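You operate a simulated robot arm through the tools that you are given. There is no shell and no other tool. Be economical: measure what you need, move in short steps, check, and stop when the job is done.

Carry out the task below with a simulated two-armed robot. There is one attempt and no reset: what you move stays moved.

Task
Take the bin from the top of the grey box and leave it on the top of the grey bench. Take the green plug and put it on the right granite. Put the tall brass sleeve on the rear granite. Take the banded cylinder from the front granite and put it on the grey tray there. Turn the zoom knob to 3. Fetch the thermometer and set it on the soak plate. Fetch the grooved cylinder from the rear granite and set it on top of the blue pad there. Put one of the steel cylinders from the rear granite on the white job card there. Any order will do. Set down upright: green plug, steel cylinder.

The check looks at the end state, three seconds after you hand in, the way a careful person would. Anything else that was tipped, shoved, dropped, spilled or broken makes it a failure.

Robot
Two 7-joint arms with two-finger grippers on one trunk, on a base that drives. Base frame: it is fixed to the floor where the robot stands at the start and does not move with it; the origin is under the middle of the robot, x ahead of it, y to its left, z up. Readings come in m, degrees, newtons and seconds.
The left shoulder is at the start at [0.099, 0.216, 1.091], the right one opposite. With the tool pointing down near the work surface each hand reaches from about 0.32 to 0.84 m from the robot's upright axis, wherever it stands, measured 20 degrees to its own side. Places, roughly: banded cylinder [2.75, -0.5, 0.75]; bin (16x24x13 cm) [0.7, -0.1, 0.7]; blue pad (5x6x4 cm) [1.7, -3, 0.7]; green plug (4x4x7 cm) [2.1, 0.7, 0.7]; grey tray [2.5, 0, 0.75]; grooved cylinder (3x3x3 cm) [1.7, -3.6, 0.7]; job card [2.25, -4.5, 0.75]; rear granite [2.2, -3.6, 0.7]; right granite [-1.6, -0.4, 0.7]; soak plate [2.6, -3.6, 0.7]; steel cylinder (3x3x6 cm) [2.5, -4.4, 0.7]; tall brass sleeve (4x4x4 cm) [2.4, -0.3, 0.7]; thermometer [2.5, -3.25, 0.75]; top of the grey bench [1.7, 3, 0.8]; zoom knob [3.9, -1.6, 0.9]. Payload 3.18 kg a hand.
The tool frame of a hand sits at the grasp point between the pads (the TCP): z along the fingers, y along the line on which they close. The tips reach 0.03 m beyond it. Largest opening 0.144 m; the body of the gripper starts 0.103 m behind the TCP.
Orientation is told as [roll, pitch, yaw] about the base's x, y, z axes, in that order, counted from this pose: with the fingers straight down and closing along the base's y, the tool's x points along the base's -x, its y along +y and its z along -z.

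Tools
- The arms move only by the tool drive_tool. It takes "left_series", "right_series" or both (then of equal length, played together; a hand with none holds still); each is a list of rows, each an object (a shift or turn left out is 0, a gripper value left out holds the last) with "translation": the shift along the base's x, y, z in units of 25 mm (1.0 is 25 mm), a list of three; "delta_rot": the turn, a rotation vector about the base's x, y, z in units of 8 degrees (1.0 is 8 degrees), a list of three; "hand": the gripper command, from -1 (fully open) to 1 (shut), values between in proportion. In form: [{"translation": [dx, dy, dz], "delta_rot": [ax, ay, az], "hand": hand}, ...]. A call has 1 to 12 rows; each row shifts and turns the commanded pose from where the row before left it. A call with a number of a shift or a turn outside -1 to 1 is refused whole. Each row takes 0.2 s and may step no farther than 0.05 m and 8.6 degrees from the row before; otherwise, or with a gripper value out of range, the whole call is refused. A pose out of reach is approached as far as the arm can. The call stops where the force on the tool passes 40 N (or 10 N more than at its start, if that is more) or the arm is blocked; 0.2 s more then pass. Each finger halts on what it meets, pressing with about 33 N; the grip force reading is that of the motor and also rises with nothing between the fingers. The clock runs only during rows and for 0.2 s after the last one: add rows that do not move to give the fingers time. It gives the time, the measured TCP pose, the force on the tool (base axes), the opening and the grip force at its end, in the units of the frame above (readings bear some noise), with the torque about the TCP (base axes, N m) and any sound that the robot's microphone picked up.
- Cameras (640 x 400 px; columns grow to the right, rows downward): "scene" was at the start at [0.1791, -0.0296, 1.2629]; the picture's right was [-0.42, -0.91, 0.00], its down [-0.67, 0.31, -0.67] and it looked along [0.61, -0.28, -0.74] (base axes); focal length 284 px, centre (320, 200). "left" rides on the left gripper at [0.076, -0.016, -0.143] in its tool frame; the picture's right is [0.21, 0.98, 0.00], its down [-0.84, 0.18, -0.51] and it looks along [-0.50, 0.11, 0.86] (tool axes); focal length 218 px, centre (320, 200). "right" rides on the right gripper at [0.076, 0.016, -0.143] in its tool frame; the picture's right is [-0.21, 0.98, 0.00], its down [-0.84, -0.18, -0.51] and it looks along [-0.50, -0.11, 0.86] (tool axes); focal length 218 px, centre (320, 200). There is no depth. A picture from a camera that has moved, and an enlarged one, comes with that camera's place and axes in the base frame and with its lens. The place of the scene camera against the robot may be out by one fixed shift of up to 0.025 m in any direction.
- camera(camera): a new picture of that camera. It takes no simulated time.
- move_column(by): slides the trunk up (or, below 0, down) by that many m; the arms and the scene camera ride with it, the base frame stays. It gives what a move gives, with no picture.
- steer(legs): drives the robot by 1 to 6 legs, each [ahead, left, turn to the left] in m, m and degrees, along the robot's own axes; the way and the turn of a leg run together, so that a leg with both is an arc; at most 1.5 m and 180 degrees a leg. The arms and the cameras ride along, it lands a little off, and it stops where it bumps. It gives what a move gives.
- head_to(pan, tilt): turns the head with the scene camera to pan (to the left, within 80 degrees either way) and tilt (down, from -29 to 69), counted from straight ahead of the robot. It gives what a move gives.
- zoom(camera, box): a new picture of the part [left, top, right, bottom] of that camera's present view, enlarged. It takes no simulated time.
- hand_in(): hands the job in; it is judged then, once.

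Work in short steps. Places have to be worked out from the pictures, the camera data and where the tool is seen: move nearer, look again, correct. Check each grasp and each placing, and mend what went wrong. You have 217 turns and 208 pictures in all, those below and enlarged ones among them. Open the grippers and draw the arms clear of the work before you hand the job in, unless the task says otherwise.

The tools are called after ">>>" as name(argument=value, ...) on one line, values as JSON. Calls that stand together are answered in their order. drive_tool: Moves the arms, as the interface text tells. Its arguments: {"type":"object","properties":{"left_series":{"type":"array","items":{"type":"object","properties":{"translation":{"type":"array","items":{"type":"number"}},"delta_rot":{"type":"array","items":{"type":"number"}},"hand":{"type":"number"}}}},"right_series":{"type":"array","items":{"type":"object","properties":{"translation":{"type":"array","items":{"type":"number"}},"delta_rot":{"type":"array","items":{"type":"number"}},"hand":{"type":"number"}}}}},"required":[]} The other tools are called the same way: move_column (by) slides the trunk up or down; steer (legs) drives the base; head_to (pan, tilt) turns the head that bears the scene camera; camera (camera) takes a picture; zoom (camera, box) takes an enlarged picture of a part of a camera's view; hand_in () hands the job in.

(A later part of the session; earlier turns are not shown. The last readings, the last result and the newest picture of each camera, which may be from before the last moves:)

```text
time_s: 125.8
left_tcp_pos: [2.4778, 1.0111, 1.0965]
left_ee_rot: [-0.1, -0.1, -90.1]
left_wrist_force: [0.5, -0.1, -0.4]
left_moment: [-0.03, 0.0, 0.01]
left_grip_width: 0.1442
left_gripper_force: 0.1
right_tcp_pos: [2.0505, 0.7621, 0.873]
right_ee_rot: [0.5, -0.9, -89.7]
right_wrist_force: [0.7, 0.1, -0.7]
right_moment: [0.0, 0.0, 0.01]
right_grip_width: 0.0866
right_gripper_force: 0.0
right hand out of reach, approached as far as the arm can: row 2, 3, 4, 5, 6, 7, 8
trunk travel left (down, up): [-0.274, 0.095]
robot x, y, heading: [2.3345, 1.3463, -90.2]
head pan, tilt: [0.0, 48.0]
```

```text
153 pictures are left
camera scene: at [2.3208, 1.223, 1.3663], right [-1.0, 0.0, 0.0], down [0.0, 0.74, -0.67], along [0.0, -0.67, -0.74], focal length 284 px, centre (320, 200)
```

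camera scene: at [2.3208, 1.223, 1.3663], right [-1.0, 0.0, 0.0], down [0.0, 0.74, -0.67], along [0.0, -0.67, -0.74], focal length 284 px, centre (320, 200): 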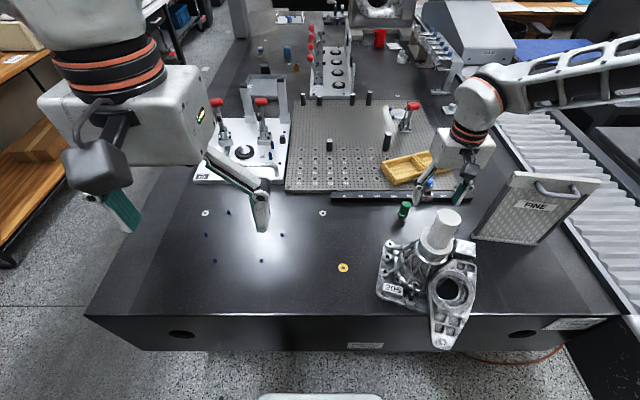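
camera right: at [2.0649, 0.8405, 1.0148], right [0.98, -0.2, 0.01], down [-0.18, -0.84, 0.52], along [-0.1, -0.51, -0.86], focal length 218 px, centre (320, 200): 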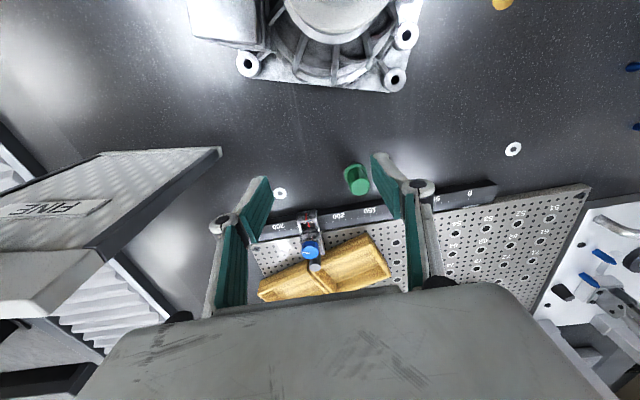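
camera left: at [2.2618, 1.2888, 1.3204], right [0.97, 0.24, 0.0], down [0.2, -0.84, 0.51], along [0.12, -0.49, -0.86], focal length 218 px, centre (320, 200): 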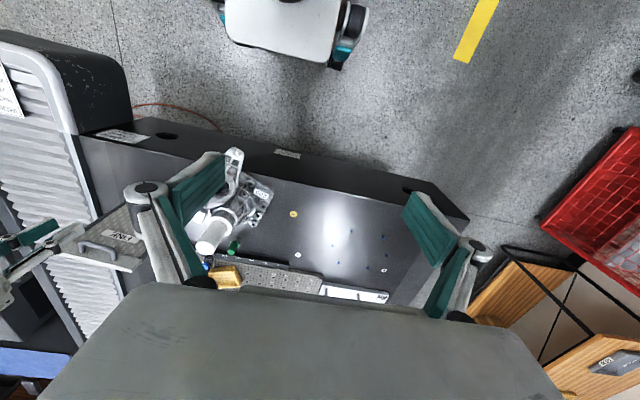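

The right arm sits in a cramped elbow posture and can't reach lower there. I raise it back out and will use the left arm, still in its original posture, by shifting the base right.

>>> drive_tool(right_series=[{"translation": [0, 0, 1]}, {"translation": [0, 0, 1]}, {"translation": [0, 0, 1]}, {"translation": [0, 0, 1]}, {"translation": [0, 0, 1]}, {"translation": [0, 0, 1]}, {"translation": [0, 0, 1]}, {"translation": [0, 0.5, 1]}, {"translation": [0, 1, 0.5]}, {"translation": [0, 1, 0]}, {"translation": [0, 1, 0]}, {"translation": [0, 1, 0]}])

>>> drive_tool(right_series=[{"translation": [0, 1, 0]}, {"translation": [0, 1, 0]}, {"translation": [0, 1, 0]}, {"translation": [0, 1, 0]}])

>>> camera(camera="scene")

```text
time_s: 128.4
left_tcp_pos: [2.478, 1.0112, 1.0974]
left_ee_rot: [-0.1, -0.2, -90.1]
left_wrist_force: [-0.1, 0.1, 0.0]
left_moment: [-0.03, 0.02, 0.02]
left_grip_width: 0.1441
left_gripper_force: 0.1
right_tcp_pos: [2.0479, 0.8752, 1.0838]
right_ee_rot: [0.3, -0.8, -89.7]
right_wrist_force: [-0.3, 0.7, 0.3]
right_moment: [-0.03, -0.02, -0.03]
right_grip_width: 0.0864
right_gripper_force: 0.1
trunk travel left (down, up): [-0.274, 0.095]
robot x, y, heading: [2.3311, 1.3522, -89.9]
head pan, tilt: [0.0, 48.0]
```

```text
time_s: 129.4
left_tcp_pos: [2.4769, 1.0108, 1.0978]
left_ee_rot: [-0.1, -0.2, -90.1]
left_wrist_force: [0.0, 0.7, -0.6]
left_moment: [-0.02, 0.01, 0.0]
left_grip_width: 0.144
left_gripper_force: 0.0
right_tcp_pos: [2.0498, 0.976, 1.0863]
right_ee_rot: [0.5, -0.8, -89.7]
right_wrist_force: [-1.0, 0.2, 0.2]
right_moment: [0.0, -0.02, 0.01]
right_grip_width: 0.0868
right_gripper_force: 0.0
trunk travel left (down, up): [-0.274, 0.095]
robot x, y, heading: [2.3336, 1.3511, -90.2]
head pan, tilt: [0.0, 48.0]
```

```text
152 pictures are left
camera scene: at [2.3208, 1.2238, 1.3664], right [-1.0, 0.0, 0.0], down [0.0, 0.74, -0.67], along [0.0, -0.67, -0.74], focal length 284 px, centre (320, 200)
```

scene: 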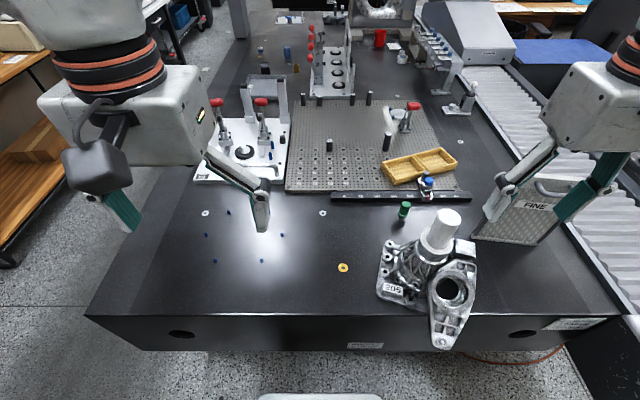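

>>> steer(legs=[[0, -0.44, 0]])

>>> move_column(by=-0.03)

>>> drive_tool(left_series=[{"translation": [0, -0.9, 0], "hand": -0.2}, {"translation": [0, -0.9, 0]}, {"translation": [0, -0.9, 0]}, {"translation": [0, -0.9, 0]}, {"translation": [0, -0.9, 0]}, {"translation": [0, -0.9, 0]}, {"translation": [0, -0.9, 0]}, {"translation": [0, -0.9, 0]}, {"translation": [0, -0.9, 0]}, {"translation": [0, -0.9, 0]}, {"translation": [0, -0.9, 0]}, {"translation": [0, -0.9, 0]}])

>>> camera(camera="left")

>>> camera(camera="scene")

```text
time_s: 133.8
left_tcp_pos: [2.0358, 1.013, 1.0977]
left_ee_rot: [-0.1, 0.0, -90.1]
left_wrist_force: [0.0, -0.5, 1.2]
left_moment: [0.01, 0.01, -0.03]
left_grip_width: 0.1442
left_gripper_force: 0.0
right_tcp_pos: [1.6065, 0.9763, 1.086]
right_ee_rot: [0.4, -0.8, -89.8]
right_wrist_force: [0.0, -0.9, 0.1]
right_moment: [-0.05, -0.04, 0.01]
right_grip_width: 0.0861
right_gripper_force: 0.1
trunk travel left (down, up): [-0.274, 0.095]
robot x, y, heading: [1.8913, 1.3488, -90.4]
head pan, tilt: [0.0, 48.0]
```

```text
time_s: 134.6
left_tcp_pos: [2.0353, 1.0127, 1.068]
left_ee_rot: [-0.1, -0.1, -90.2]
left_wrist_force: [-0.7, 0.6, 0.2]
left_moment: [-0.05, 0.02, 0.0]
left_grip_width: 0.144
left_gripper_force: 0.0
right_tcp_pos: [1.6076, 0.978, 1.0573]
right_ee_rot: [0.4, -0.9, -89.8]
right_wrist_force: [-0.1, -0.2, 1.1]
right_moment: [-0.04, 0.0, 0.02]
right_grip_width: 0.0861
right_gripper_force: 0.0
trunk travel left (down, up): [-0.244, 0.125]
robot x, y, heading: [1.8864, 1.3525, -90.1]
head pan, tilt: [0.0, 48.0]
```

```text
time_s: 137.2
left_tcp_pos: [2.0358, 0.7419, 1.0671]
left_ee_rot: [-0.1, 0.0, -90.3]
left_wrist_force: [-0.2, -0.1, -0.6]
left_moment: [0.01, -0.01, -0.04]
left_grip_width: 0.0864
left_gripper_force: 0.1
right_tcp_pos: [1.6066, 0.9778, 1.0557]
right_ee_rot: [0.4, -0.7, -89.7]
right_wrist_force: [-0.4, -0.2, 0.1]
right_moment: [0.0, -0.01, 0.0]
right_grip_width: 0.0861
right_gripper_force: 0.1
trunk travel left (down, up): [-0.244, 0.125]
robot x, y, heading: [1.892, 1.35, -90.4]
head pan, tilt: [0.0, 48.0]
```

```text
151 pictures are left
camera left: at [2.0189, 0.8181, 1.2096], right [0.98, 0.2, 0.0], down [0.18, -0.84, 0.51], along [0.1, -0.5, -0.86], focal length 218 px, centre (320, 200)
```

left: 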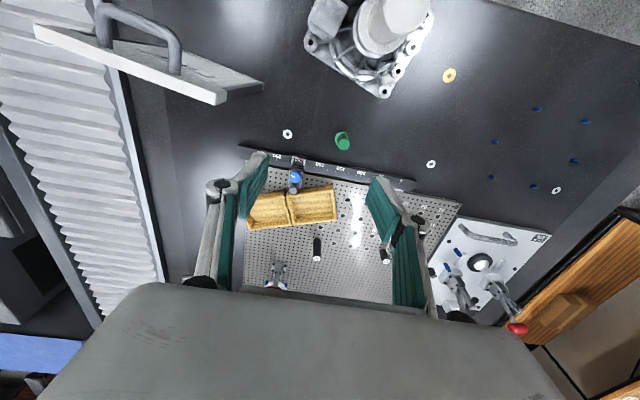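

```text
150 pictures are left
camera scene: at [1.8785, 1.2104, 1.3353], right [-1.0, 0.0, 0.0], down [0.0, 0.74, -0.67], along [0.0, -0.67, -0.74], focal length 284 px, centre (320, 200)
```

scene: 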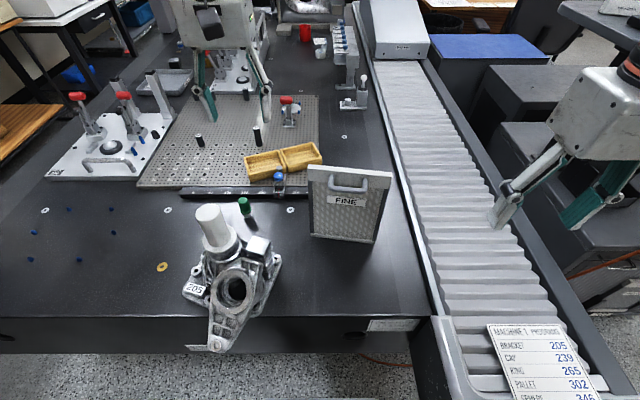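

Left arm reaches well. Plug at (2.083, 0.718). Align and descend.

>>> drive_tool(left_series=[{"translation": [0.94, -0.48, 0]}, {"translation": [0.94, -0.48, -0.5]}, {"translation": [0, 0, -1]}, {"translation": [0, 0, -1]}, {"translation": [0, 0, -1]}, {"translation": [0, 0, -1]}, {"translation": [0, 0, -1]}, {"translation": [0, 0, -1]}, {"translation": [0, 0, -1]}])

>>> camera(camera="left")

>>> camera(camera="scene")

```text
time_s: 139.2
left_tcp_pos: [2.085, 0.7186, 0.8793]
left_ee_rot: [-0.1, 0.0, -90.3]
left_wrist_force: [-0.9, -0.8, 0.2]
left_moment: [0.0, 0.01, 0.02]
left_grip_width: 0.0861
left_gripper_force: 0.1
right_tcp_pos: [1.6072, 0.977, 1.0556]
right_ee_rot: [0.5, -0.7, -89.8]
right_wrist_force: [0.3, 0.9, 0.2]
right_moment: [0.01, -0.02, 0.01]
right_grip_width: 0.0865
right_gripper_force: 0.0
trunk travel left (down, up): [-0.244, 0.125]
robot x, y, heading: [1.8903, 1.3521, -90.2]
head pan, tilt: [0.0, 48.0]
```

```text
149 pictures are left
camera left: at [2.069, 0.7944, 1.0225], right [0.98, 0.21, 0.0], down [0.18, -0.84, 0.51], along [0.1, -0.5, -0.86], focal length 218 px, centre (320, 200)
```

left: 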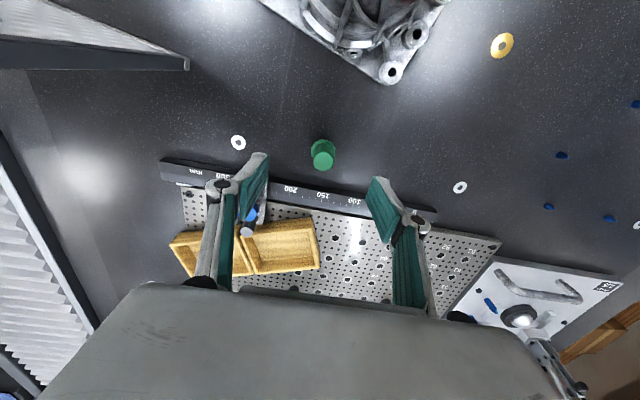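

```text
148 pictures are left
camera scene: at [1.879, 1.2103, 1.3353], right [-1.0, 0.0, 0.0], down [0.0, 0.74, -0.67], along [0.0, -0.67, -0.74], focal length 284 px, centre (320, 200)
```

scene: 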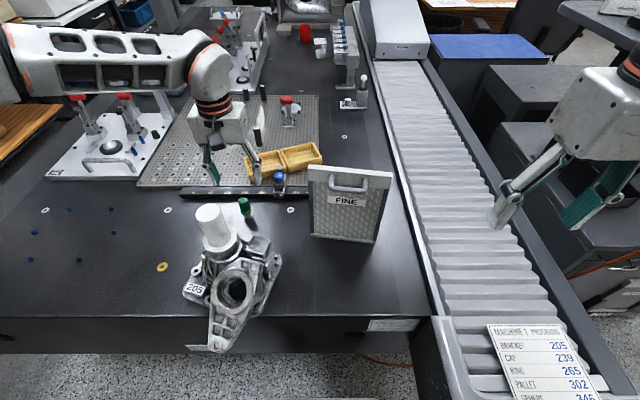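

Aligned. Descend to z≈0.765 and close.

>>> drive_tool(left_series=[{"translation": [0.05, 0, -1]}, {"translation": [0, 0, -1]}, {"translation": [0, 0, -1]}, {"translation": [0, 0, -1]}, {"translation": [0, 0, -0.57]}, {"hand": 1}, {"hand": 1}, {"hand": 1}])

>>> camera(camera="left")

```text
time_s: 141.0
left_tcp_pos: [2.0834, 0.7179, 0.7668]
left_ee_rot: [-0.1, -0.2, -90.3]
left_wrist_force: [3.0, -2.5, 8.0]
left_moment: [-0.24, -0.08, 0.03]
left_grip_width: 0.0241
left_gripper_force: 32.9
right_tcp_pos: [1.6068, 0.9774, 1.0562]
right_ee_rot: [0.5, -0.8, -89.8]
right_wrist_force: [-0.6, 0.0, 0.3]
right_moment: [0.0, 0.01, 0.01]
right_grip_width: 0.0865
right_gripper_force: 0.0
trunk travel left (down, up): [-0.244, 0.125]
robot x, y, heading: [1.8927, 1.3516, -90.2]
head pan, tilt: [0.0, 48.0]
```

```text
147 pictures are left
camera left: at [2.0686, 0.7943, 0.9097], right [0.98, 0.2, 0.0], down [0.18, -0.84, 0.51], along [0.1, -0.5, -0.86], focal length 218 px, centre (320, 200)
```

left: 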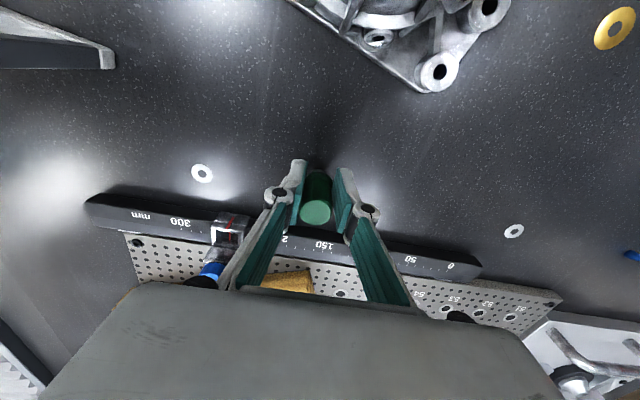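

Gripped (24 mm). Lift straight up.

>>> drive_tool(left_series=[{"translation": [0, 0, 0.6]}, {"translation": [0, 0, 1]}, {"translation": [0, 0, 1]}, {"translation": [0, 0, 1]}, {"translation": [0, 0, 1]}, {"translation": [0, 0, 1]}, {"translation": [0, 0, 1]}, {"translation": [0, 0, 1]}, {"translation": [0, 0, 1]}, {"translation": [0, 0, 1]}, {"translation": [0, 0, 1]}, {"translation": [0, 0, 1]}])

>>> drive_tool(left_series=[{"translation": [0, 1, 0.5]}, {"translation": [0, 1, 0.5]}, {"translation": [0, 1, 0.5]}, {"translation": [0, 1, 0.5]}, {"translation": [0, 1, 0]}, {"translation": [0, 1, 0]}, {"translation": [0, 1, 0]}, {"translation": [0, 1, 0]}, {"translation": [0, 1, 0]}, {"translation": [0, 1, 0]}, {"translation": [0, 1, 0]}])

>>> camera(camera="left")

```text
time_s: 143.6
left_tcp_pos: [2.0844, 0.7191, 1.0576]
left_ee_rot: [0.0, 0.0, -90.2]
left_wrist_force: [-0.9, 0.0, -1.2]
left_moment: [-0.02, 0.02, 0.0]
left_grip_width: 0.0241
left_gripper_force: 33.3
right_tcp_pos: [1.6072, 0.9776, 1.0571]
right_ee_rot: [0.5, -0.8, -89.9]
right_wrist_force: [-0.4, 0.1, 0.8]
right_moment: [0.01, 0.0, -0.01]
right_grip_width: 0.0864
right_gripper_force: 0.0
trunk travel left (down, up): [-0.244, 0.125]
robot x, y, heading: [1.8878, 1.3507, -90.2]
head pan, tilt: [0.0, 48.0]
```

```text
time_s: 146.0
left_tcp_pos: [2.0844, 0.9925, 1.1069]
left_ee_rot: [0.0, 0.0, -90.2]
left_wrist_force: [0.4, 0.6, -2.5]
left_moment: [0.05, 0.01, 0.0]
left_grip_width: 0.024
left_gripper_force: 32.8
right_tcp_pos: [1.6071, 0.9768, 1.0565]
right_ee_rot: [0.4, -0.8, -89.8]
right_wrist_force: [0.7, -0.3, 0.4]
right_moment: [-0.02, 0.01, 0.01]
right_grip_width: 0.0862
right_gripper_force: 0.0
trunk travel left (down, up): [-0.244, 0.125]
robot x, y, heading: [1.8897, 1.3513, -90.3]
head pan, tilt: [0.0, 48.0]
```

```text
146 pictures are left
camera left: at [2.0685, 1.0697, 1.2486], right [0.98, 0.21, 0.0], down [0.18, -0.84, 0.51], along [0.1, -0.5, -0.86], focal length 218 px, centre (320, 200)
```

left: 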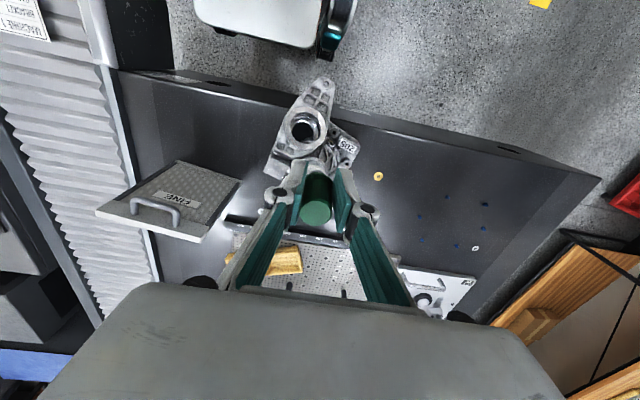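

Plug secure. Drive to the right granite: back off, turn to face -x, go along y≈1.8.

>>> steer(legs=[[-0.45, 0, 0], [0, 0, -90], [1.2, 0, 0], [1.1, 0, 0]])

>>> head_to(pan=50, tilt=20)

>>> camera(camera="scene")

```text
time_s: 163.6
left_tcp_pos: [-0.7865, 1.6642, 1.1059]
left_ee_rot: [0.0, 0.1, 179.0]
left_wrist_force: [-0.2, 0.1, -1.9]
left_moment: [-0.05, -0.03, -0.01]
left_grip_width: 0.0228
left_gripper_force: 33.1
right_tcp_pos: [-0.7948, 2.1411, 1.0578]
right_ee_rot: [0.4, -0.6, 179.4]
right_wrist_force: [-0.3, 0.0, 0.9]
right_moment: [-0.02, -0.01, 0.01]
right_grip_width: 0.0867
right_gripper_force: 0.1
trunk travel left (down, up): [-0.244, 0.125]
robot x, y, heading: [-0.4257, 1.8559, 178.7]
head pan, tilt: [0.0, 48.0]
```

```text
time_s: 164.7
left_tcp_pos: [-0.7869, 1.6638, 1.1056]
left_ee_rot: [0.0, -0.1, 178.8]
left_wrist_force: [-0.4, -0.2, -1.4]
left_moment: [-0.01, -0.04, -0.02]
left_grip_width: 0.0226
left_gripper_force: 33.2
right_tcp_pos: [-0.7954, 2.1409, 1.0559]
right_ee_rot: [0.4, -0.7, 179.4]
right_wrist_force: [0.6, -1.0, -0.3]
right_moment: [0.01, -0.03, 0.01]
right_grip_width: 0.0865
right_gripper_force: 0.1
trunk travel left (down, up): [-0.244, 0.125]
robot x, y, heading: [-0.4257, 1.8534, 179.1]
head pan, tilt: [50.0, 20.0]
```

```text
145 pictures are left
camera scene: at [-0.5627, 1.7872, 1.3782], right [-0.75, 0.66, 0.0], down [0.23, 0.26, -0.94], along [-0.62, -0.71, -0.34], focal length 284 px, centre (320, 200)
```

scene: 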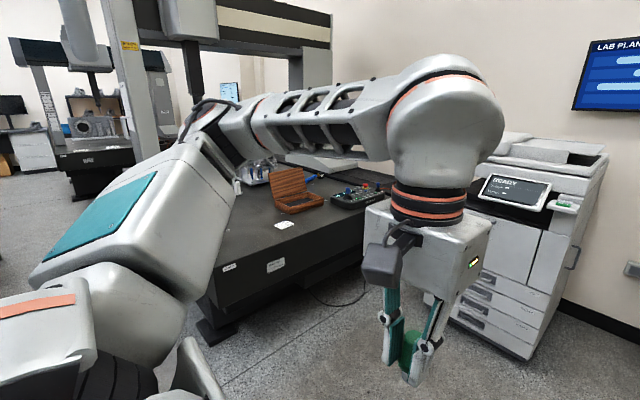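

The right granite's near corner is about (-0.82, 0.8). I slide left along its side, staying at x≈-0.4.

>>> steer(legs=[[0, 1.2, 1]])

>>> head_to(pan=0, tilt=40)

>>> camera(camera="scene")

>>> zoom(camera="left", box=[220, 100, 420, 260])

```text
time_s: 175.5
left_tcp_pos: [-0.7986, 0.4612, 1.1068]
left_ee_rot: [-0.1, 0.0, 179.7]
left_wrist_force: [-0.6, -0.4, -1.4]
left_moment: [0.0, 0.0, 0.02]
left_grip_width: 0.0223
left_gripper_force: 33.3
right_tcp_pos: [-0.8136, 0.9382, 1.0571]
right_ee_rot: [0.5, -0.7, -179.9]
right_wrist_force: [-0.3, -0.3, -0.6]
right_moment: [0.0, 0.03, -0.03]
right_grip_width: 0.0863
right_gripper_force: 0.0
trunk travel left (down, up): [-0.244, 0.125]
robot x, y, heading: [-0.4418, 0.6559, 179.9]
head pan, tilt: [50.0, 20.0]
```

```text
time_s: 176.7
left_tcp_pos: [-0.7986, 0.4619, 1.1058]
left_ee_rot: [-0.1, -0.1, 179.7]
left_wrist_force: [-0.1, 1.2, -1.6]
left_moment: [-0.01, -0.01, -0.03]
left_grip_width: 0.0223
left_gripper_force: 33.2
right_tcp_pos: [-0.8135, 0.9381, 1.0556]
right_ee_rot: [0.4, -0.7, -179.9]
right_wrist_force: [-0.8, 0.1, -0.8]
right_moment: [-0.01, 0.0, 0.0]
right_grip_width: 0.0863
right_gripper_force: 0.0
trunk travel left (down, up): [-0.244, 0.125]
robot x, y, heading: [-0.4421, 0.6546, 180.1]
head pan, tilt: [0.0, 40.0]
```

```text
144 pictures are left
camera scene: at [-0.6012, 0.6596, 1.3469], right [0.0, 1.0, 0.0], down [0.64, 0.0, -0.77], along [-0.77, 0.0, -0.64], focal length 284 px, centre (320, 200)
```

scene: 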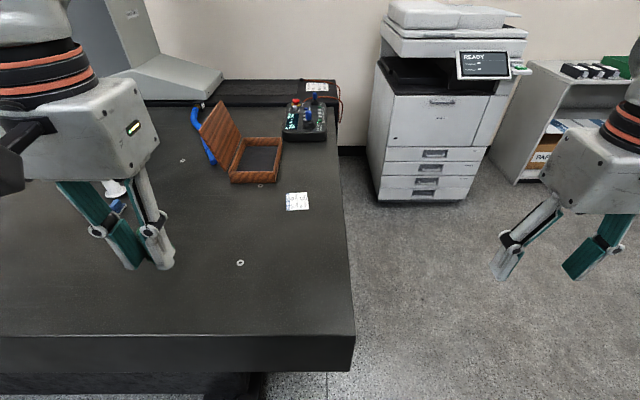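

```text
2.50 times, centred on (320, 180) of left
camera zoom: at [-0.7221, 0.477, 1.2485], right [0.2, -0.98, 0.0], down [-0.84, -0.18, 0.51], along [-0.5, -0.1, -0.86], focal length 546 px, centre (320, 250)
```

zoom: 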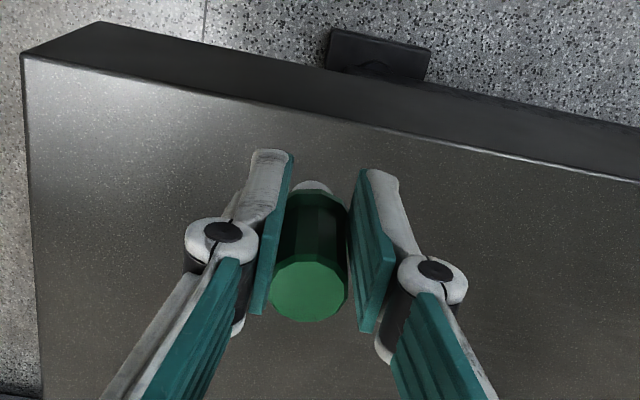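

Free granite area ahead. Move the plug over (-1.0, 0.49) and descend.

>>> drive_tool(left_series=[{"translation": [-1, 0.14, 0]}, {"translation": [-1, 0.14, 0]}, {"translation": [-1, 0.14, 0]}, {"translation": [-1, 0.14, 0]}, {"translation": [-1, 0.14, -1]}, {"translation": [-1, 0.14, -1]}, {"translation": [-1, 0.14, -1]}, {"translation": [-1, 0.14, -1]}, {"translation": [0, 0, -1]}, {"translation": [0, 0, -1]}, {"translation": [0, 0, -1]}, {"translation": [0, 0, -1]}])

>>> camera(camera="scene")

>>> camera(camera="left")

```text
time_s: 179.3
left_tcp_pos: [-0.9984, 0.4891, 0.9029]
left_ee_rot: [-0.1, 0.0, 179.7]
left_wrist_force: [0.0, 0.4, -1.9]
left_moment: [-0.01, -0.08, 0.02]
left_grip_width: 0.022
left_gripper_force: 32.7
right_tcp_pos: [-0.8143, 0.939, 1.0558]
right_ee_rot: [0.5, -0.8, -180.0]
right_wrist_force: [0.3, 0.6, -0.5]
right_moment: [-0.03, -0.01, 0.01]
right_grip_width: 0.0862
right_gripper_force: 0.1
trunk travel left (down, up): [-0.244, 0.125]
robot x, y, heading: [-0.4403, 0.653, 179.7]
head pan, tilt: [0.0, 40.0]
```

```text
142 pictures are left
camera scene: at [-0.6017, 0.6596, 1.3467], right [0.01, 1.0, 0.0], down [0.64, 0.0, -0.77], along [-0.77, 0.0, -0.64], focal length 284 px, centre (320, 200)
```

scene: 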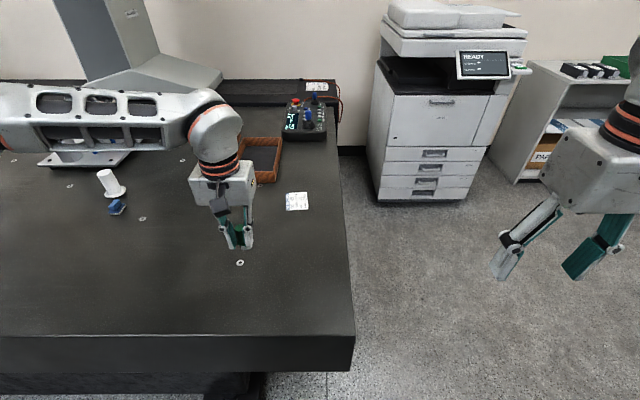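

```text
141 pictures are left
camera left: at [-0.9223, 0.5043, 1.0464], right [0.2, -0.98, 0.0], down [-0.84, -0.18, 0.51], along [-0.5, -0.1, -0.86], focal length 218 px, centre (320, 200)
```

left: 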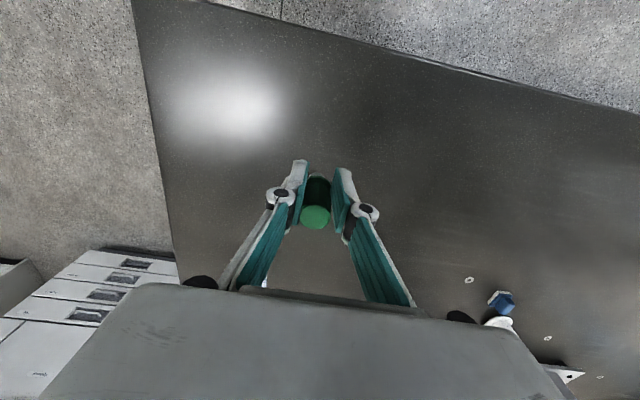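

>>> drive_tool(left_series=[{"translation": [0, 0, -1]}, {"translation": [0, 0, -1]}, {"translation": [0, 0, -1]}, {"translation": [0, 0, -0.4]}])

>>> zoom(camera="scene", box=[170, 150, 330, 290])

```text
time_s: 180.3
left_tcp_pos: [-0.9966, 0.4889, 0.8202]
left_ee_rot: [0.0, 0.0, 179.8]
left_wrist_force: [-1.1, -1.1, -1.1]
left_moment: [-0.01, -0.04, -0.02]
left_grip_width: 0.0221
left_gripper_force: 33.1
right_tcp_pos: [-0.8146, 0.9379, 1.0558]
right_ee_rot: [0.4, -0.7, -179.9]
right_wrist_force: [-0.6, 0.5, -0.8]
right_moment: [0.02, 0.01, 0.05]
right_grip_width: 0.0864
right_gripper_force: 0.0
trunk travel left (down, up): [-0.244, 0.125]
robot x, y, heading: [-0.4402, 0.6577, 179.7]
head pan, tilt: [0.0, 40.0]
```

```text
2.86 times, centred on (250, 220) of scene
camera zoom: at [-0.6011, 0.6597, 1.3469], right [0.01, 1.0, 0.0], down [0.64, 0.0, -0.77], along [-0.77, 0.0, -0.64], focal length 812 px, centre (520, 143)
```

zoom: 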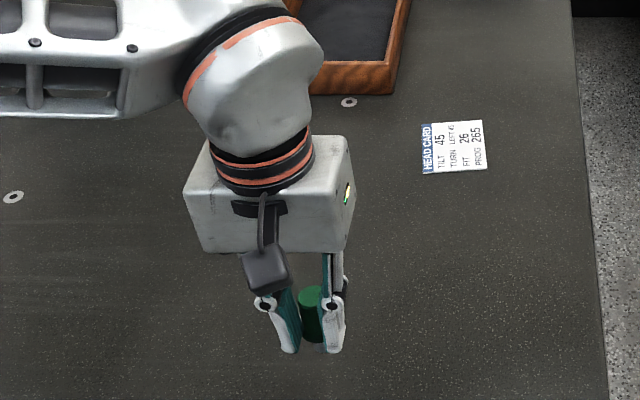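

>>> drive_tool(left_series=[{"translation": [0, 0, -0.4]}, {"translation": [0, 0, -0.4]}, {"translation": [0, 0, -0.3]}])

>>> drive_tool(left_series=[{"translation": [0, 0, -0.2]}, {"translation": [0, 0, -0.2]}])

>>> drive_tool(left_series=[{"translation": [0, 0, -0.2]}])

```text
time_s: 181.1
left_tcp_pos: [-0.9984, 0.4892, 0.7933]
left_ee_rot: [-0.1, 0.0, 179.8]
left_wrist_force: [0.3, -0.7, -0.1]
left_moment: [-0.01, -0.02, 0.0]
left_grip_width: 0.0
left_gripper_force: 30.9
right_tcp_pos: [-0.8138, 0.9377, 1.0547]
right_ee_rot: [0.4, -0.7, -179.9]
right_wrist_force: [-1.0, -0.7, -0.3]
right_moment: [0.01, 0.0, -0.01]
right_grip_width: 0.0865
right_gripper_force: 0.0
trunk travel left (down, up): [-0.244, 0.125]
robot x, y, heading: [-0.4385, 0.6564, 180.0]
head pan, tilt: [0.0, 40.0]
```

```text
time_s: 181.7
left_tcp_pos: [-0.9984, 0.4909, 0.7837]
left_ee_rot: [-0.1, 0.0, 179.8]
left_wrist_force: [0.4, 0.1, 0.1]
left_moment: [-0.01, 0.02, 0.01]
left_grip_width: 0.0
left_gripper_force: 31.0
right_tcp_pos: [-0.8131, 0.9396, 1.0566]
right_ee_rot: [0.5, -0.8, -180.0]
right_wrist_force: [-0.1, -0.5, 0.6]
right_moment: [0.01, 0.03, 0.0]
right_grip_width: 0.0862
right_gripper_force: 0.0
trunk travel left (down, up): [-0.244, 0.125]
robot x, y, heading: [-0.4398, 0.6552, 179.7]
head pan, tilt: [0.0, 40.0]
```

```text
time_s: 182.1
left_tcp_pos: [-0.9978, 0.4901, 0.7784]
left_ee_rot: [-0.1, 0.0, 179.7]
left_wrist_force: [0.6, 0.5, 0.5]
left_moment: [-0.03, 0.01, 0.01]
left_grip_width: 0.0
left_gripper_force: 30.9
right_tcp_pos: [-0.8133, 0.938, 1.0564]
right_ee_rot: [0.3, -0.8, -179.9]
right_wrist_force: [0.3, 0.7, 0.2]
right_moment: [0.01, 0.01, -0.01]
right_grip_width: 0.0865
right_gripper_force: 0.2
trunk travel left (down, up): [-0.244, 0.125]
robot x, y, heading: [-0.4394, 0.6576, 179.9]
head pan, tilt: [0.0, 40.0]
```

The plug slipped out of the fingers. Look at where it is.

>>> drive_tool(left_series=[{"translation": [0, 0, 1]}, {"translation": [0, 0, 1]}, {"translation": [0, 0, 1]}, {"translation": [0, 0, 1]}])

>>> camera(camera="left")

>>> camera(camera="scene")

```text
time_s: 183.1
left_tcp_pos: [-0.9967, 0.4903, 0.878]
left_ee_rot: [-0.1, 0.0, 179.6]
left_wrist_force: [1.0, 0.0, 0.4]
left_moment: [0.0, 0.03, 0.01]
left_grip_width: 0.0001
left_gripper_force: 30.7
right_tcp_pos: [-0.8124, 0.9386, 1.0571]
right_ee_rot: [0.3, -0.8, -179.9]
right_wrist_force: [-0.3, 1.2, 0.5]
right_moment: [-0.03, 0.0, 0.01]
right_grip_width: 0.0862
right_gripper_force: 0.1
trunk travel left (down, up): [-0.244, 0.125]
robot x, y, heading: [-0.4431, 0.6543, 179.5]
head pan, tilt: [0.0, 40.0]
```

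```text
139 pictures are left
camera left: at [-0.9212, 0.5059, 1.0206], right [0.2, -0.98, 0.0], down [-0.84, -0.18, 0.51], along [-0.5, -0.1, -0.86], focal length 218 px, centre (320, 200)
```

left: 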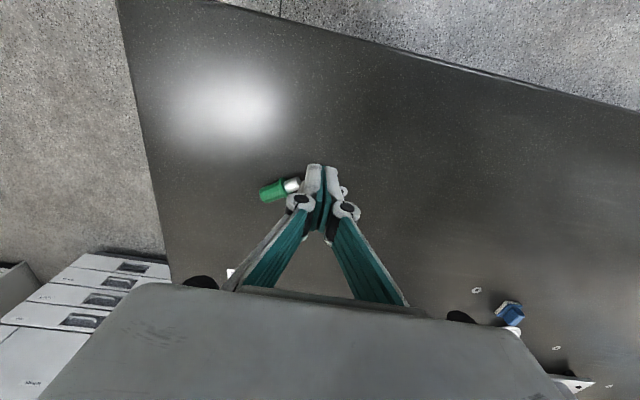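

```text
138 pictures are left
camera scene: at [-0.6007, 0.6598, 1.3469], right [0.01, 1.0, 0.0], down [0.64, 0.0, -0.77], along [-0.77, 0.0, -0.64], focal length 284 px, centre (320, 200)
```

scene: 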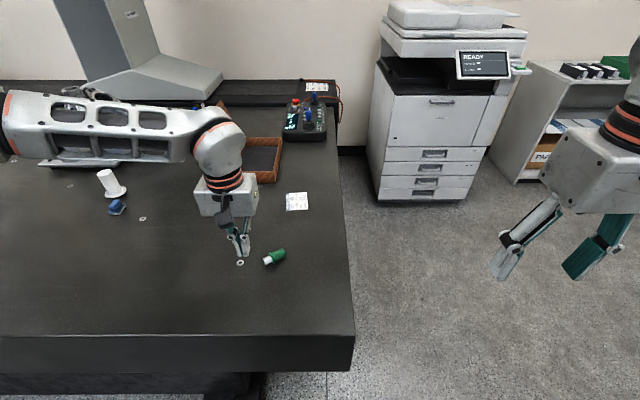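

It lies on its side on the granite at the left of the hand. Zoom to see its pose.

>>> zoom(camera="left", box=[230, 150, 360, 230])

>>> zoom(camera="scene", box=[200, 200, 330, 290])

```text
4.92 times, centred on (295, 190) of left
camera zoom: at [-0.9212, 0.5059, 1.0206], right [0.2, -0.98, 0.0], down [-0.84, -0.18, 0.51], along [-0.5, -0.1, -0.86], focal length 1074 px, centre (443, 249)
```

zoom: 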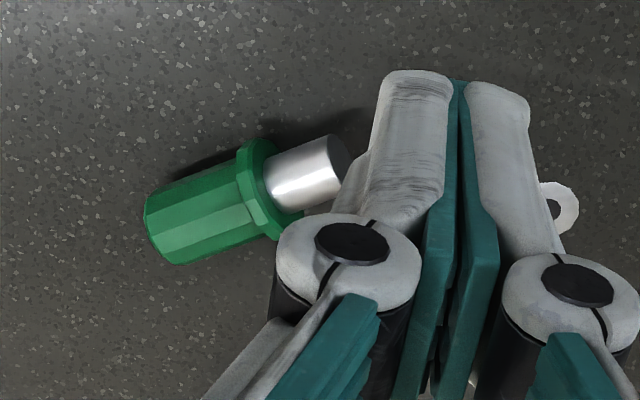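

```text
4.44 times, centred on (265, 245) of scene
camera zoom: at [-0.6007, 0.6598, 1.3469], right [0.01, 1.0, 0.0], down [0.64, 0.0, -0.77], along [-0.77, 0.0, -0.64], focal length 1263 px, centre (564, 0)
```

zoom: 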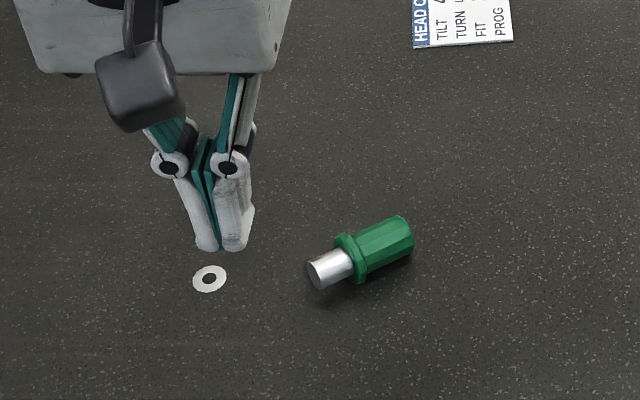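

The plug lies with its steel stub toward the robot-left, head pointing ~120° (base). I'll regrip it across the head, turn it upright in the air and set it near the granite's near edge. First open and reposition the hand for a clear view.

>>> drive_tool(left_series=[{"translation": [0.5, 0.5, 0.5], "hand": 0}, {"translation": [0.5, 0.5, 0.5]}, {"translation": [0.5, 0.5, 0.5]}, {"translation": [0.5, 0.5, 0.5]}])

>>> camera(camera="left")

>>> zoom(camera="scene", box=[200, 220, 360, 320])

```text
time_s: 184.1
left_tcp_pos: [-0.9485, 0.5395, 0.9287]
left_ee_rot: [-0.1, 0.0, 179.7]
left_wrist_force: [0.0, 0.2, -0.5]
left_moment: [-0.02, 0.04, -0.01]
left_grip_width: 0.0719
left_gripper_force: 0.0
right_tcp_pos: [-0.8144, 0.9382, 1.0566]
right_ee_rot: [0.4, -0.8, -179.9]
right_wrist_force: [0.9, -0.7, -0.6]
right_moment: [0.0, 0.03, 0.03]
right_grip_width: 0.0863
right_gripper_force: 0.1
trunk travel left (down, up): [-0.244, 0.125]
robot x, y, heading: [-0.4418, 0.6541, 179.8]
head pan, tilt: [0.0, 40.0]
```

```text
135 pictures are left
camera left: at [-0.8721, 0.5547, 1.0713], right [0.2, -0.98, 0.0], down [-0.84, -0.18, 0.51], along [-0.5, -0.1, -0.86], focal length 218 px, centre (320, 200)
```

left: 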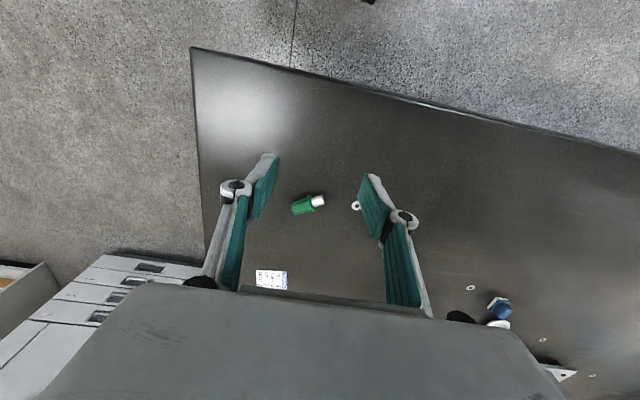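

```text
4.00 times, centred on (280, 270) of scene
camera zoom: at [-0.6008, 0.66, 1.3469], right [0.01, 1.0, 0.0], down [0.64, 0.0, -0.77], along [-0.77, 0.0, -0.64], focal length 1136 px, centre (480, -80)
```

zoom: 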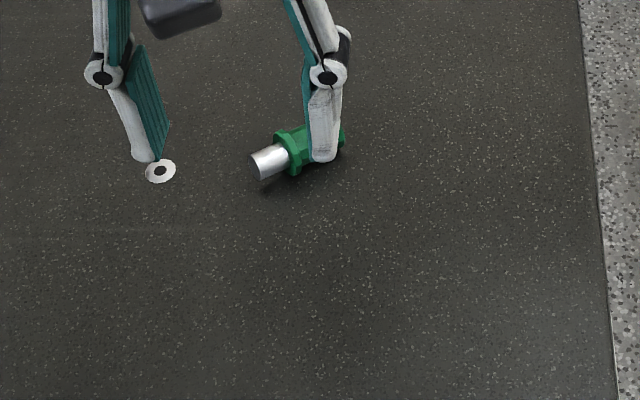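

I'll use the left arm again but with the robot turned so the plug's axis points ahead of it. Retract the hand, turn the base right ~52°, and check surroundings.

>>> drive_tool(left_series=[{"translation": [0.5, 0, 1]}, {"translation": [0.7, 0, 1]}, {"translation": [1, 0, 1]}, {"translation": [1, 0, 1]}, {"translation": [1, 0, 1]}, {"translation": [1, 0, 0]}, {"translation": [1, 0, 0]}])

>>> head_to(pan=55, tilt=15)

>>> camera(camera="scene")

```text
time_s: 185.7
left_tcp_pos: [-0.7941, 0.5403, 1.0539]
left_ee_rot: [-0.1, -0.2, 179.7]
left_wrist_force: [0.0, 0.8, -0.4]
left_moment: [-0.04, 0.04, -0.02]
left_grip_width: 0.0719
left_gripper_force: 0.0
right_tcp_pos: [-0.8152, 0.9387, 1.0563]
right_ee_rot: [0.4, -0.9, -179.8]
right_wrist_force: [0.3, 0.3, -0.5]
right_moment: [0.0, 0.03, 0.0]
right_grip_width: 0.0864
right_gripper_force: 0.1
trunk travel left (down, up): [-0.244, 0.125]
robot x, y, heading: [-0.4423, 0.6561, 179.6]
head pan, tilt: [0.0, 40.0]
```

```text
time_s: 186.9
left_tcp_pos: [-0.7929, 0.54, 1.0537]
left_ee_rot: [-0.1, 0.0, 179.7]
left_wrist_force: [0.0, -0.2, -0.2]
left_moment: [0.03, 0.01, 0.02]
left_grip_width: 0.0721
left_gripper_force: 0.1
right_tcp_pos: [-0.8125, 0.9387, 1.0569]
right_ee_rot: [0.4, -0.7, -179.9]
right_wrist_force: [-0.7, 0.0, 0.0]
right_moment: [0.01, -0.01, -0.02]
right_grip_width: 0.0864
right_gripper_force: 0.1
trunk travel left (down, up): [-0.244, 0.125]
robot x, y, heading: [-0.439, 0.6509, 179.5]
head pan, tilt: [55.0, 15.0]
```

```text
133 pictures are left
camera scene: at [-0.5701, 0.5831, 1.3864], right [-0.82, 0.58, 0.0], down [0.15, 0.21, -0.97], along [-0.56, -0.79, -0.26], focal length 284 px, centre (320, 200)
```

scene: 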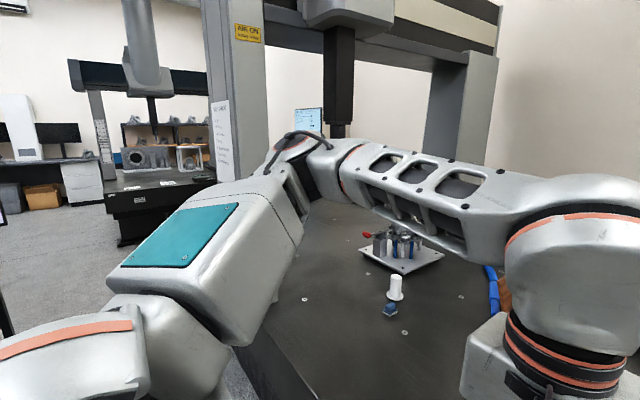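

>>> steer(legs=[[0, 0, -52], [-0.35, 0.375, 0]])

>>> head_to(pan=10, tilt=45)

>>> camera(camera="scene")

>>> camera(camera="left")

```text
time_s: 193.2
left_tcp_pos: [-0.818, 0.3628, 1.0537]
left_ee_rot: [0.0, -0.1, 127.0]
left_wrist_force: [-0.3, 0.5, 0.2]
left_moment: [-0.03, 0.0, 0.02]
left_grip_width: 0.0719
left_gripper_force: 0.0
right_tcp_pos: [-0.515, 0.6188, 1.0559]
right_ee_rot: [0.4, -0.8, 127.5]
right_wrist_force: [0.5, -0.1, 0.7]
right_moment: [0.01, -0.01, 0.0]
right_grip_width: 0.0864
right_gripper_force: 0.1
trunk travel left (down, up): [-0.244, 0.125]
robot x, y, heading: [-0.5134, 0.1515, 127.0]
head pan, tilt: [55.0, 15.0]
stopped in leg 2: the robot was blocked; the commanded pose is now the measured one
```

```text
time_s: 194.3
left_tcp_pos: [-0.8189, 0.3618, 1.0533]
left_ee_rot: [-0.1, -0.1, 127.0]
left_wrist_force: [0.8, 0.1, -0.1]
left_moment: [-0.01, 0.0, 0.03]
left_grip_width: 0.0721
left_gripper_force: 0.1
right_tcp_pos: [-0.5133, 0.6195, 1.0557]
right_ee_rot: [0.4, -0.8, 127.5]
right_wrist_force: [0.1, -0.2, -0.4]
right_moment: [-0.01, 0.0, -0.01]
right_grip_width: 0.0866
right_gripper_force: 0.0
trunk travel left (down, up): [-0.244, 0.125]
robot x, y, heading: [-0.5146, 0.1517, 127.0]
head pan, tilt: [10.0, 45.0]
```

```text
132 pictures are left
camera scene: at [-0.6223, 0.2624, 1.3396], right [0.68, 0.73, 0.0], down [0.52, -0.48, -0.71], along [-0.52, 0.48, -0.71], focal length 284 px, centre (320, 200)
```

scene: 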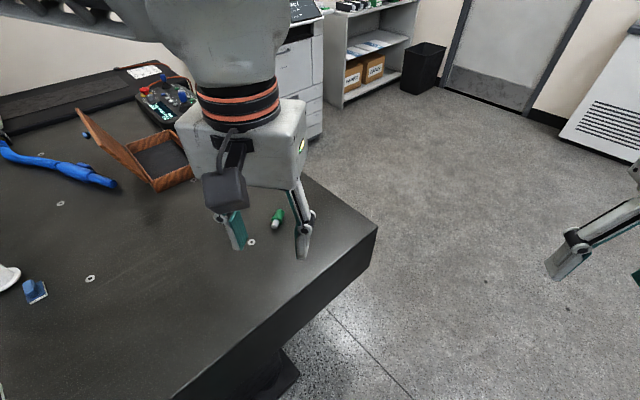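

```text
131 pictures are left
camera left: at [-0.7596, 0.311, 1.1959], right [-0.66, -0.76, 0.0], down [-0.65, 0.56, 0.51], along [-0.38, 0.33, -0.86], focal length 218 px, centre (320, 200)
```

left: 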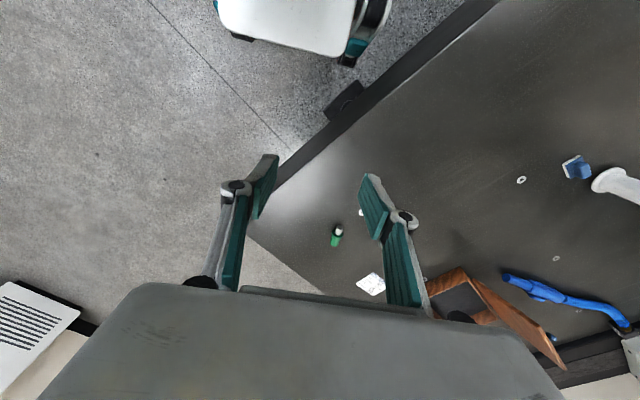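

Reached position (light bump at the granite foot). Now move the left hand above the plug head, turning yaw by -9°.

>>> drive_tool(left_series=[{"translation": [-0.9, 0.62, 0], "delta_rot": [0, 0, -0.1]}, {"translation": [-0.9, 0.62, 0], "delta_rot": [0, 0, -0.1]}, {"translation": [-0.9, 0.62, 0], "delta_rot": [0, 0, -0.1]}, {"translation": [-0.9, 0.62, 0], "delta_rot": [0, 0, -0.1]}, {"translation": [-0.9, 0.62, 0], "delta_rot": [0, 0, -0.1]}, {"translation": [-0.9, 0.62, 0], "delta_rot": [0, 0, -0.1]}, {"translation": [-0.9, 0.62, -0.6], "delta_rot": [0, 0, -0.1]}, {"translation": [-0.9, 0.62, -0.6], "delta_rot": [0, 0, -0.1]}, {"translation": [-0.9, 0.62, -0.6], "delta_rot": [0, 0, -0.1]}, {"translation": [-0.9, 0.62, -0.8], "delta_rot": [0, 0, -0.1]}, {"translation": [-0.9, 0.62, -0.8], "delta_rot": [0, 0, -0.1]}, {"translation": [0, 0, -1]}])

>>> camera(camera="left")

```text
time_s: 196.9
left_tcp_pos: [-1.0659, 0.5353, 0.9419]
left_ee_rot: [-0.1, 0.0, 118.2]
left_wrist_force: [0.4, 0.3, 0.6]
left_moment: [0.0, -0.01, 0.04]
left_grip_width: 0.0717
left_gripper_force: 0.1
right_tcp_pos: [-0.5136, 0.6209, 1.0565]
right_ee_rot: [0.4, -0.7, 127.5]
right_wrist_force: [-0.8, 1.2, 0.0]
right_moment: [-0.01, -0.01, 0.01]
right_grip_width: 0.0863
right_gripper_force: 0.1
trunk travel left (down, up): [-0.244, 0.125]
robot x, y, heading: [-0.5131, 0.151, 126.8]
head pan, tilt: [10.0, 45.0]
```

```text
130 pictures are left
camera left: at [-1.0163, 0.4749, 1.0844], right [-0.76, -0.65, 0.0], down [-0.56, 0.66, 0.51], along [-0.33, 0.39, -0.86], focal length 218 px, centre (320, 200)
```

left: 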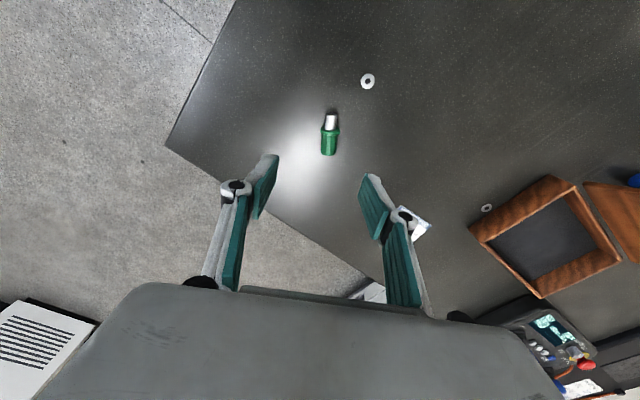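

>>> zoom(camera="left", box=[280, 90, 380, 170])

```text
5.00 times, centred on (330, 130) of left
camera zoom: at [-1.0163, 0.4749, 1.0844], right [-0.76, -0.65, 0.0], down [-0.56, 0.66, 0.51], along [-0.33, 0.39, -0.86], focal length 1091 px, centre (270, 550)
```

zoom: 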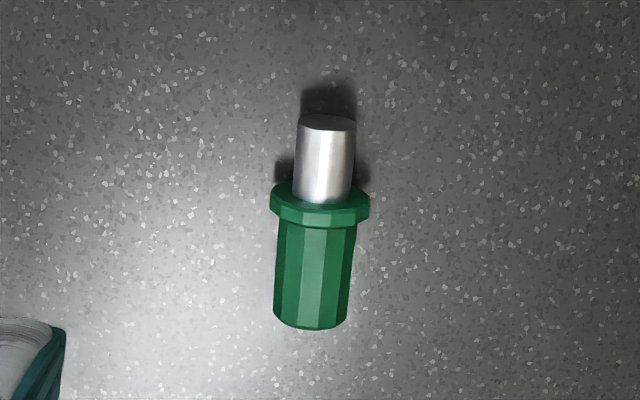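

Axis is at 127°, so yaw back +9°. Head grip point ≈(-1.093, 0.544). Align and descend.

>>> drive_tool(left_series=[{"translation": [-0.55, 0.17, 0], "delta_rot": [0, 0, 0.57]}, {"translation": [-0.55, 0.17, 0], "delta_rot": [0, 0, 0.57]}, {"translation": [0, 0, -1]}, {"translation": [0, 0, -1]}, {"translation": [0, 0, -1]}, {"translation": [0, 0, -1]}, {"translation": [0, 0, -1]}, {"translation": [0, 0, -1]}])

>>> camera(camera="left")

```text
time_s: 198.7
left_tcp_pos: [-1.0931, 0.541, 0.795]
left_ee_rot: [0.0, -0.1, 127.2]
left_wrist_force: [-0.9, 0.4, -0.2]
left_moment: [0.0, 0.0, 0.03]
left_grip_width: 0.0718
left_gripper_force: 0.2
right_tcp_pos: [-0.5142, 0.62, 1.0558]
right_ee_rot: [0.3, -0.8, 127.4]
right_wrist_force: [0.8, 1.5, 0.2]
right_moment: [-0.02, -0.02, 0.03]
right_grip_width: 0.0863
right_gripper_force: 0.1
trunk travel left (down, up): [-0.244, 0.125]
robot x, y, heading: [-0.511, 0.1516, 126.9]
head pan, tilt: [10.0, 45.0]
```

```text
128 pictures are left
camera left: at [-1.035, 0.4899, 0.9374], right [-0.65, -0.76, 0.0], down [-0.65, 0.56, 0.51], along [-0.38, 0.33, -0.86], focal length 218 px, centre (320, 200)
```

left: 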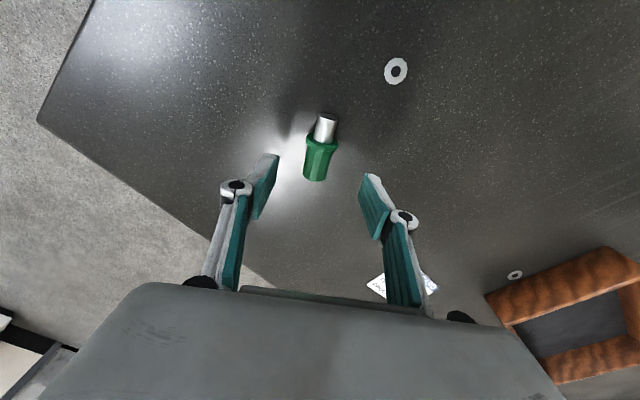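

Aligned with the head. Lower to just above the granite and close.

>>> drive_tool(left_series=[{"translation": [0, 0.05, -0.8]}, {"translation": [0, 0, -0.5]}, {"translation": [0, 0, -0.3]}, {"hand": 1}, {"hand": 1}, {"hand": 1}])

>>> camera(camera="left")

```text
time_s: 200.1
left_tcp_pos: [-1.0945, 0.5413, 0.7531]
left_ee_rot: [-0.1, 0.0, 127.3]
left_wrist_force: [-0.2, 0.1, 0.0]
left_moment: [0.03, 0.02, -0.04]
left_grip_width: 0.0249
left_gripper_force: 32.9
right_tcp_pos: [-0.5154, 0.6193, 1.056]
right_ee_rot: [0.4, -0.8, 127.5]
right_wrist_force: [-0.1, 0.0, -0.3]
right_moment: [0.02, 0.03, 0.0]
right_grip_width: 0.0866
right_gripper_force: 0.1
trunk travel left (down, up): [-0.244, 0.125]
robot x, y, heading: [-0.5138, 0.1515, 127.0]
head pan, tilt: [10.0, 45.0]
```

```text
127 pictures are left
camera left: at [-1.0346, 0.4904, 0.8966], right [-0.65, -0.76, 0.0], down [-0.65, 0.56, 0.51], along [-0.38, 0.33, -0.86], focal length 218 px, centre (320, 200)
```

left: 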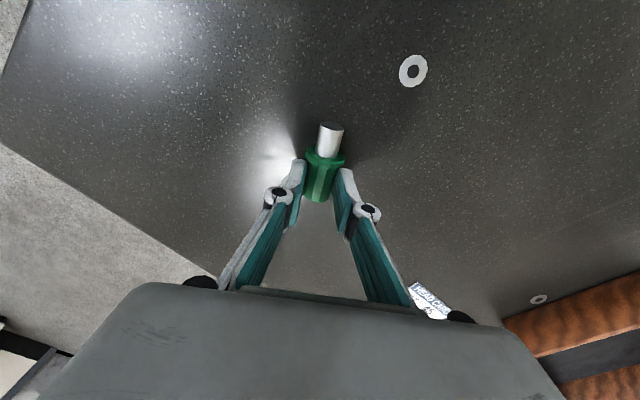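

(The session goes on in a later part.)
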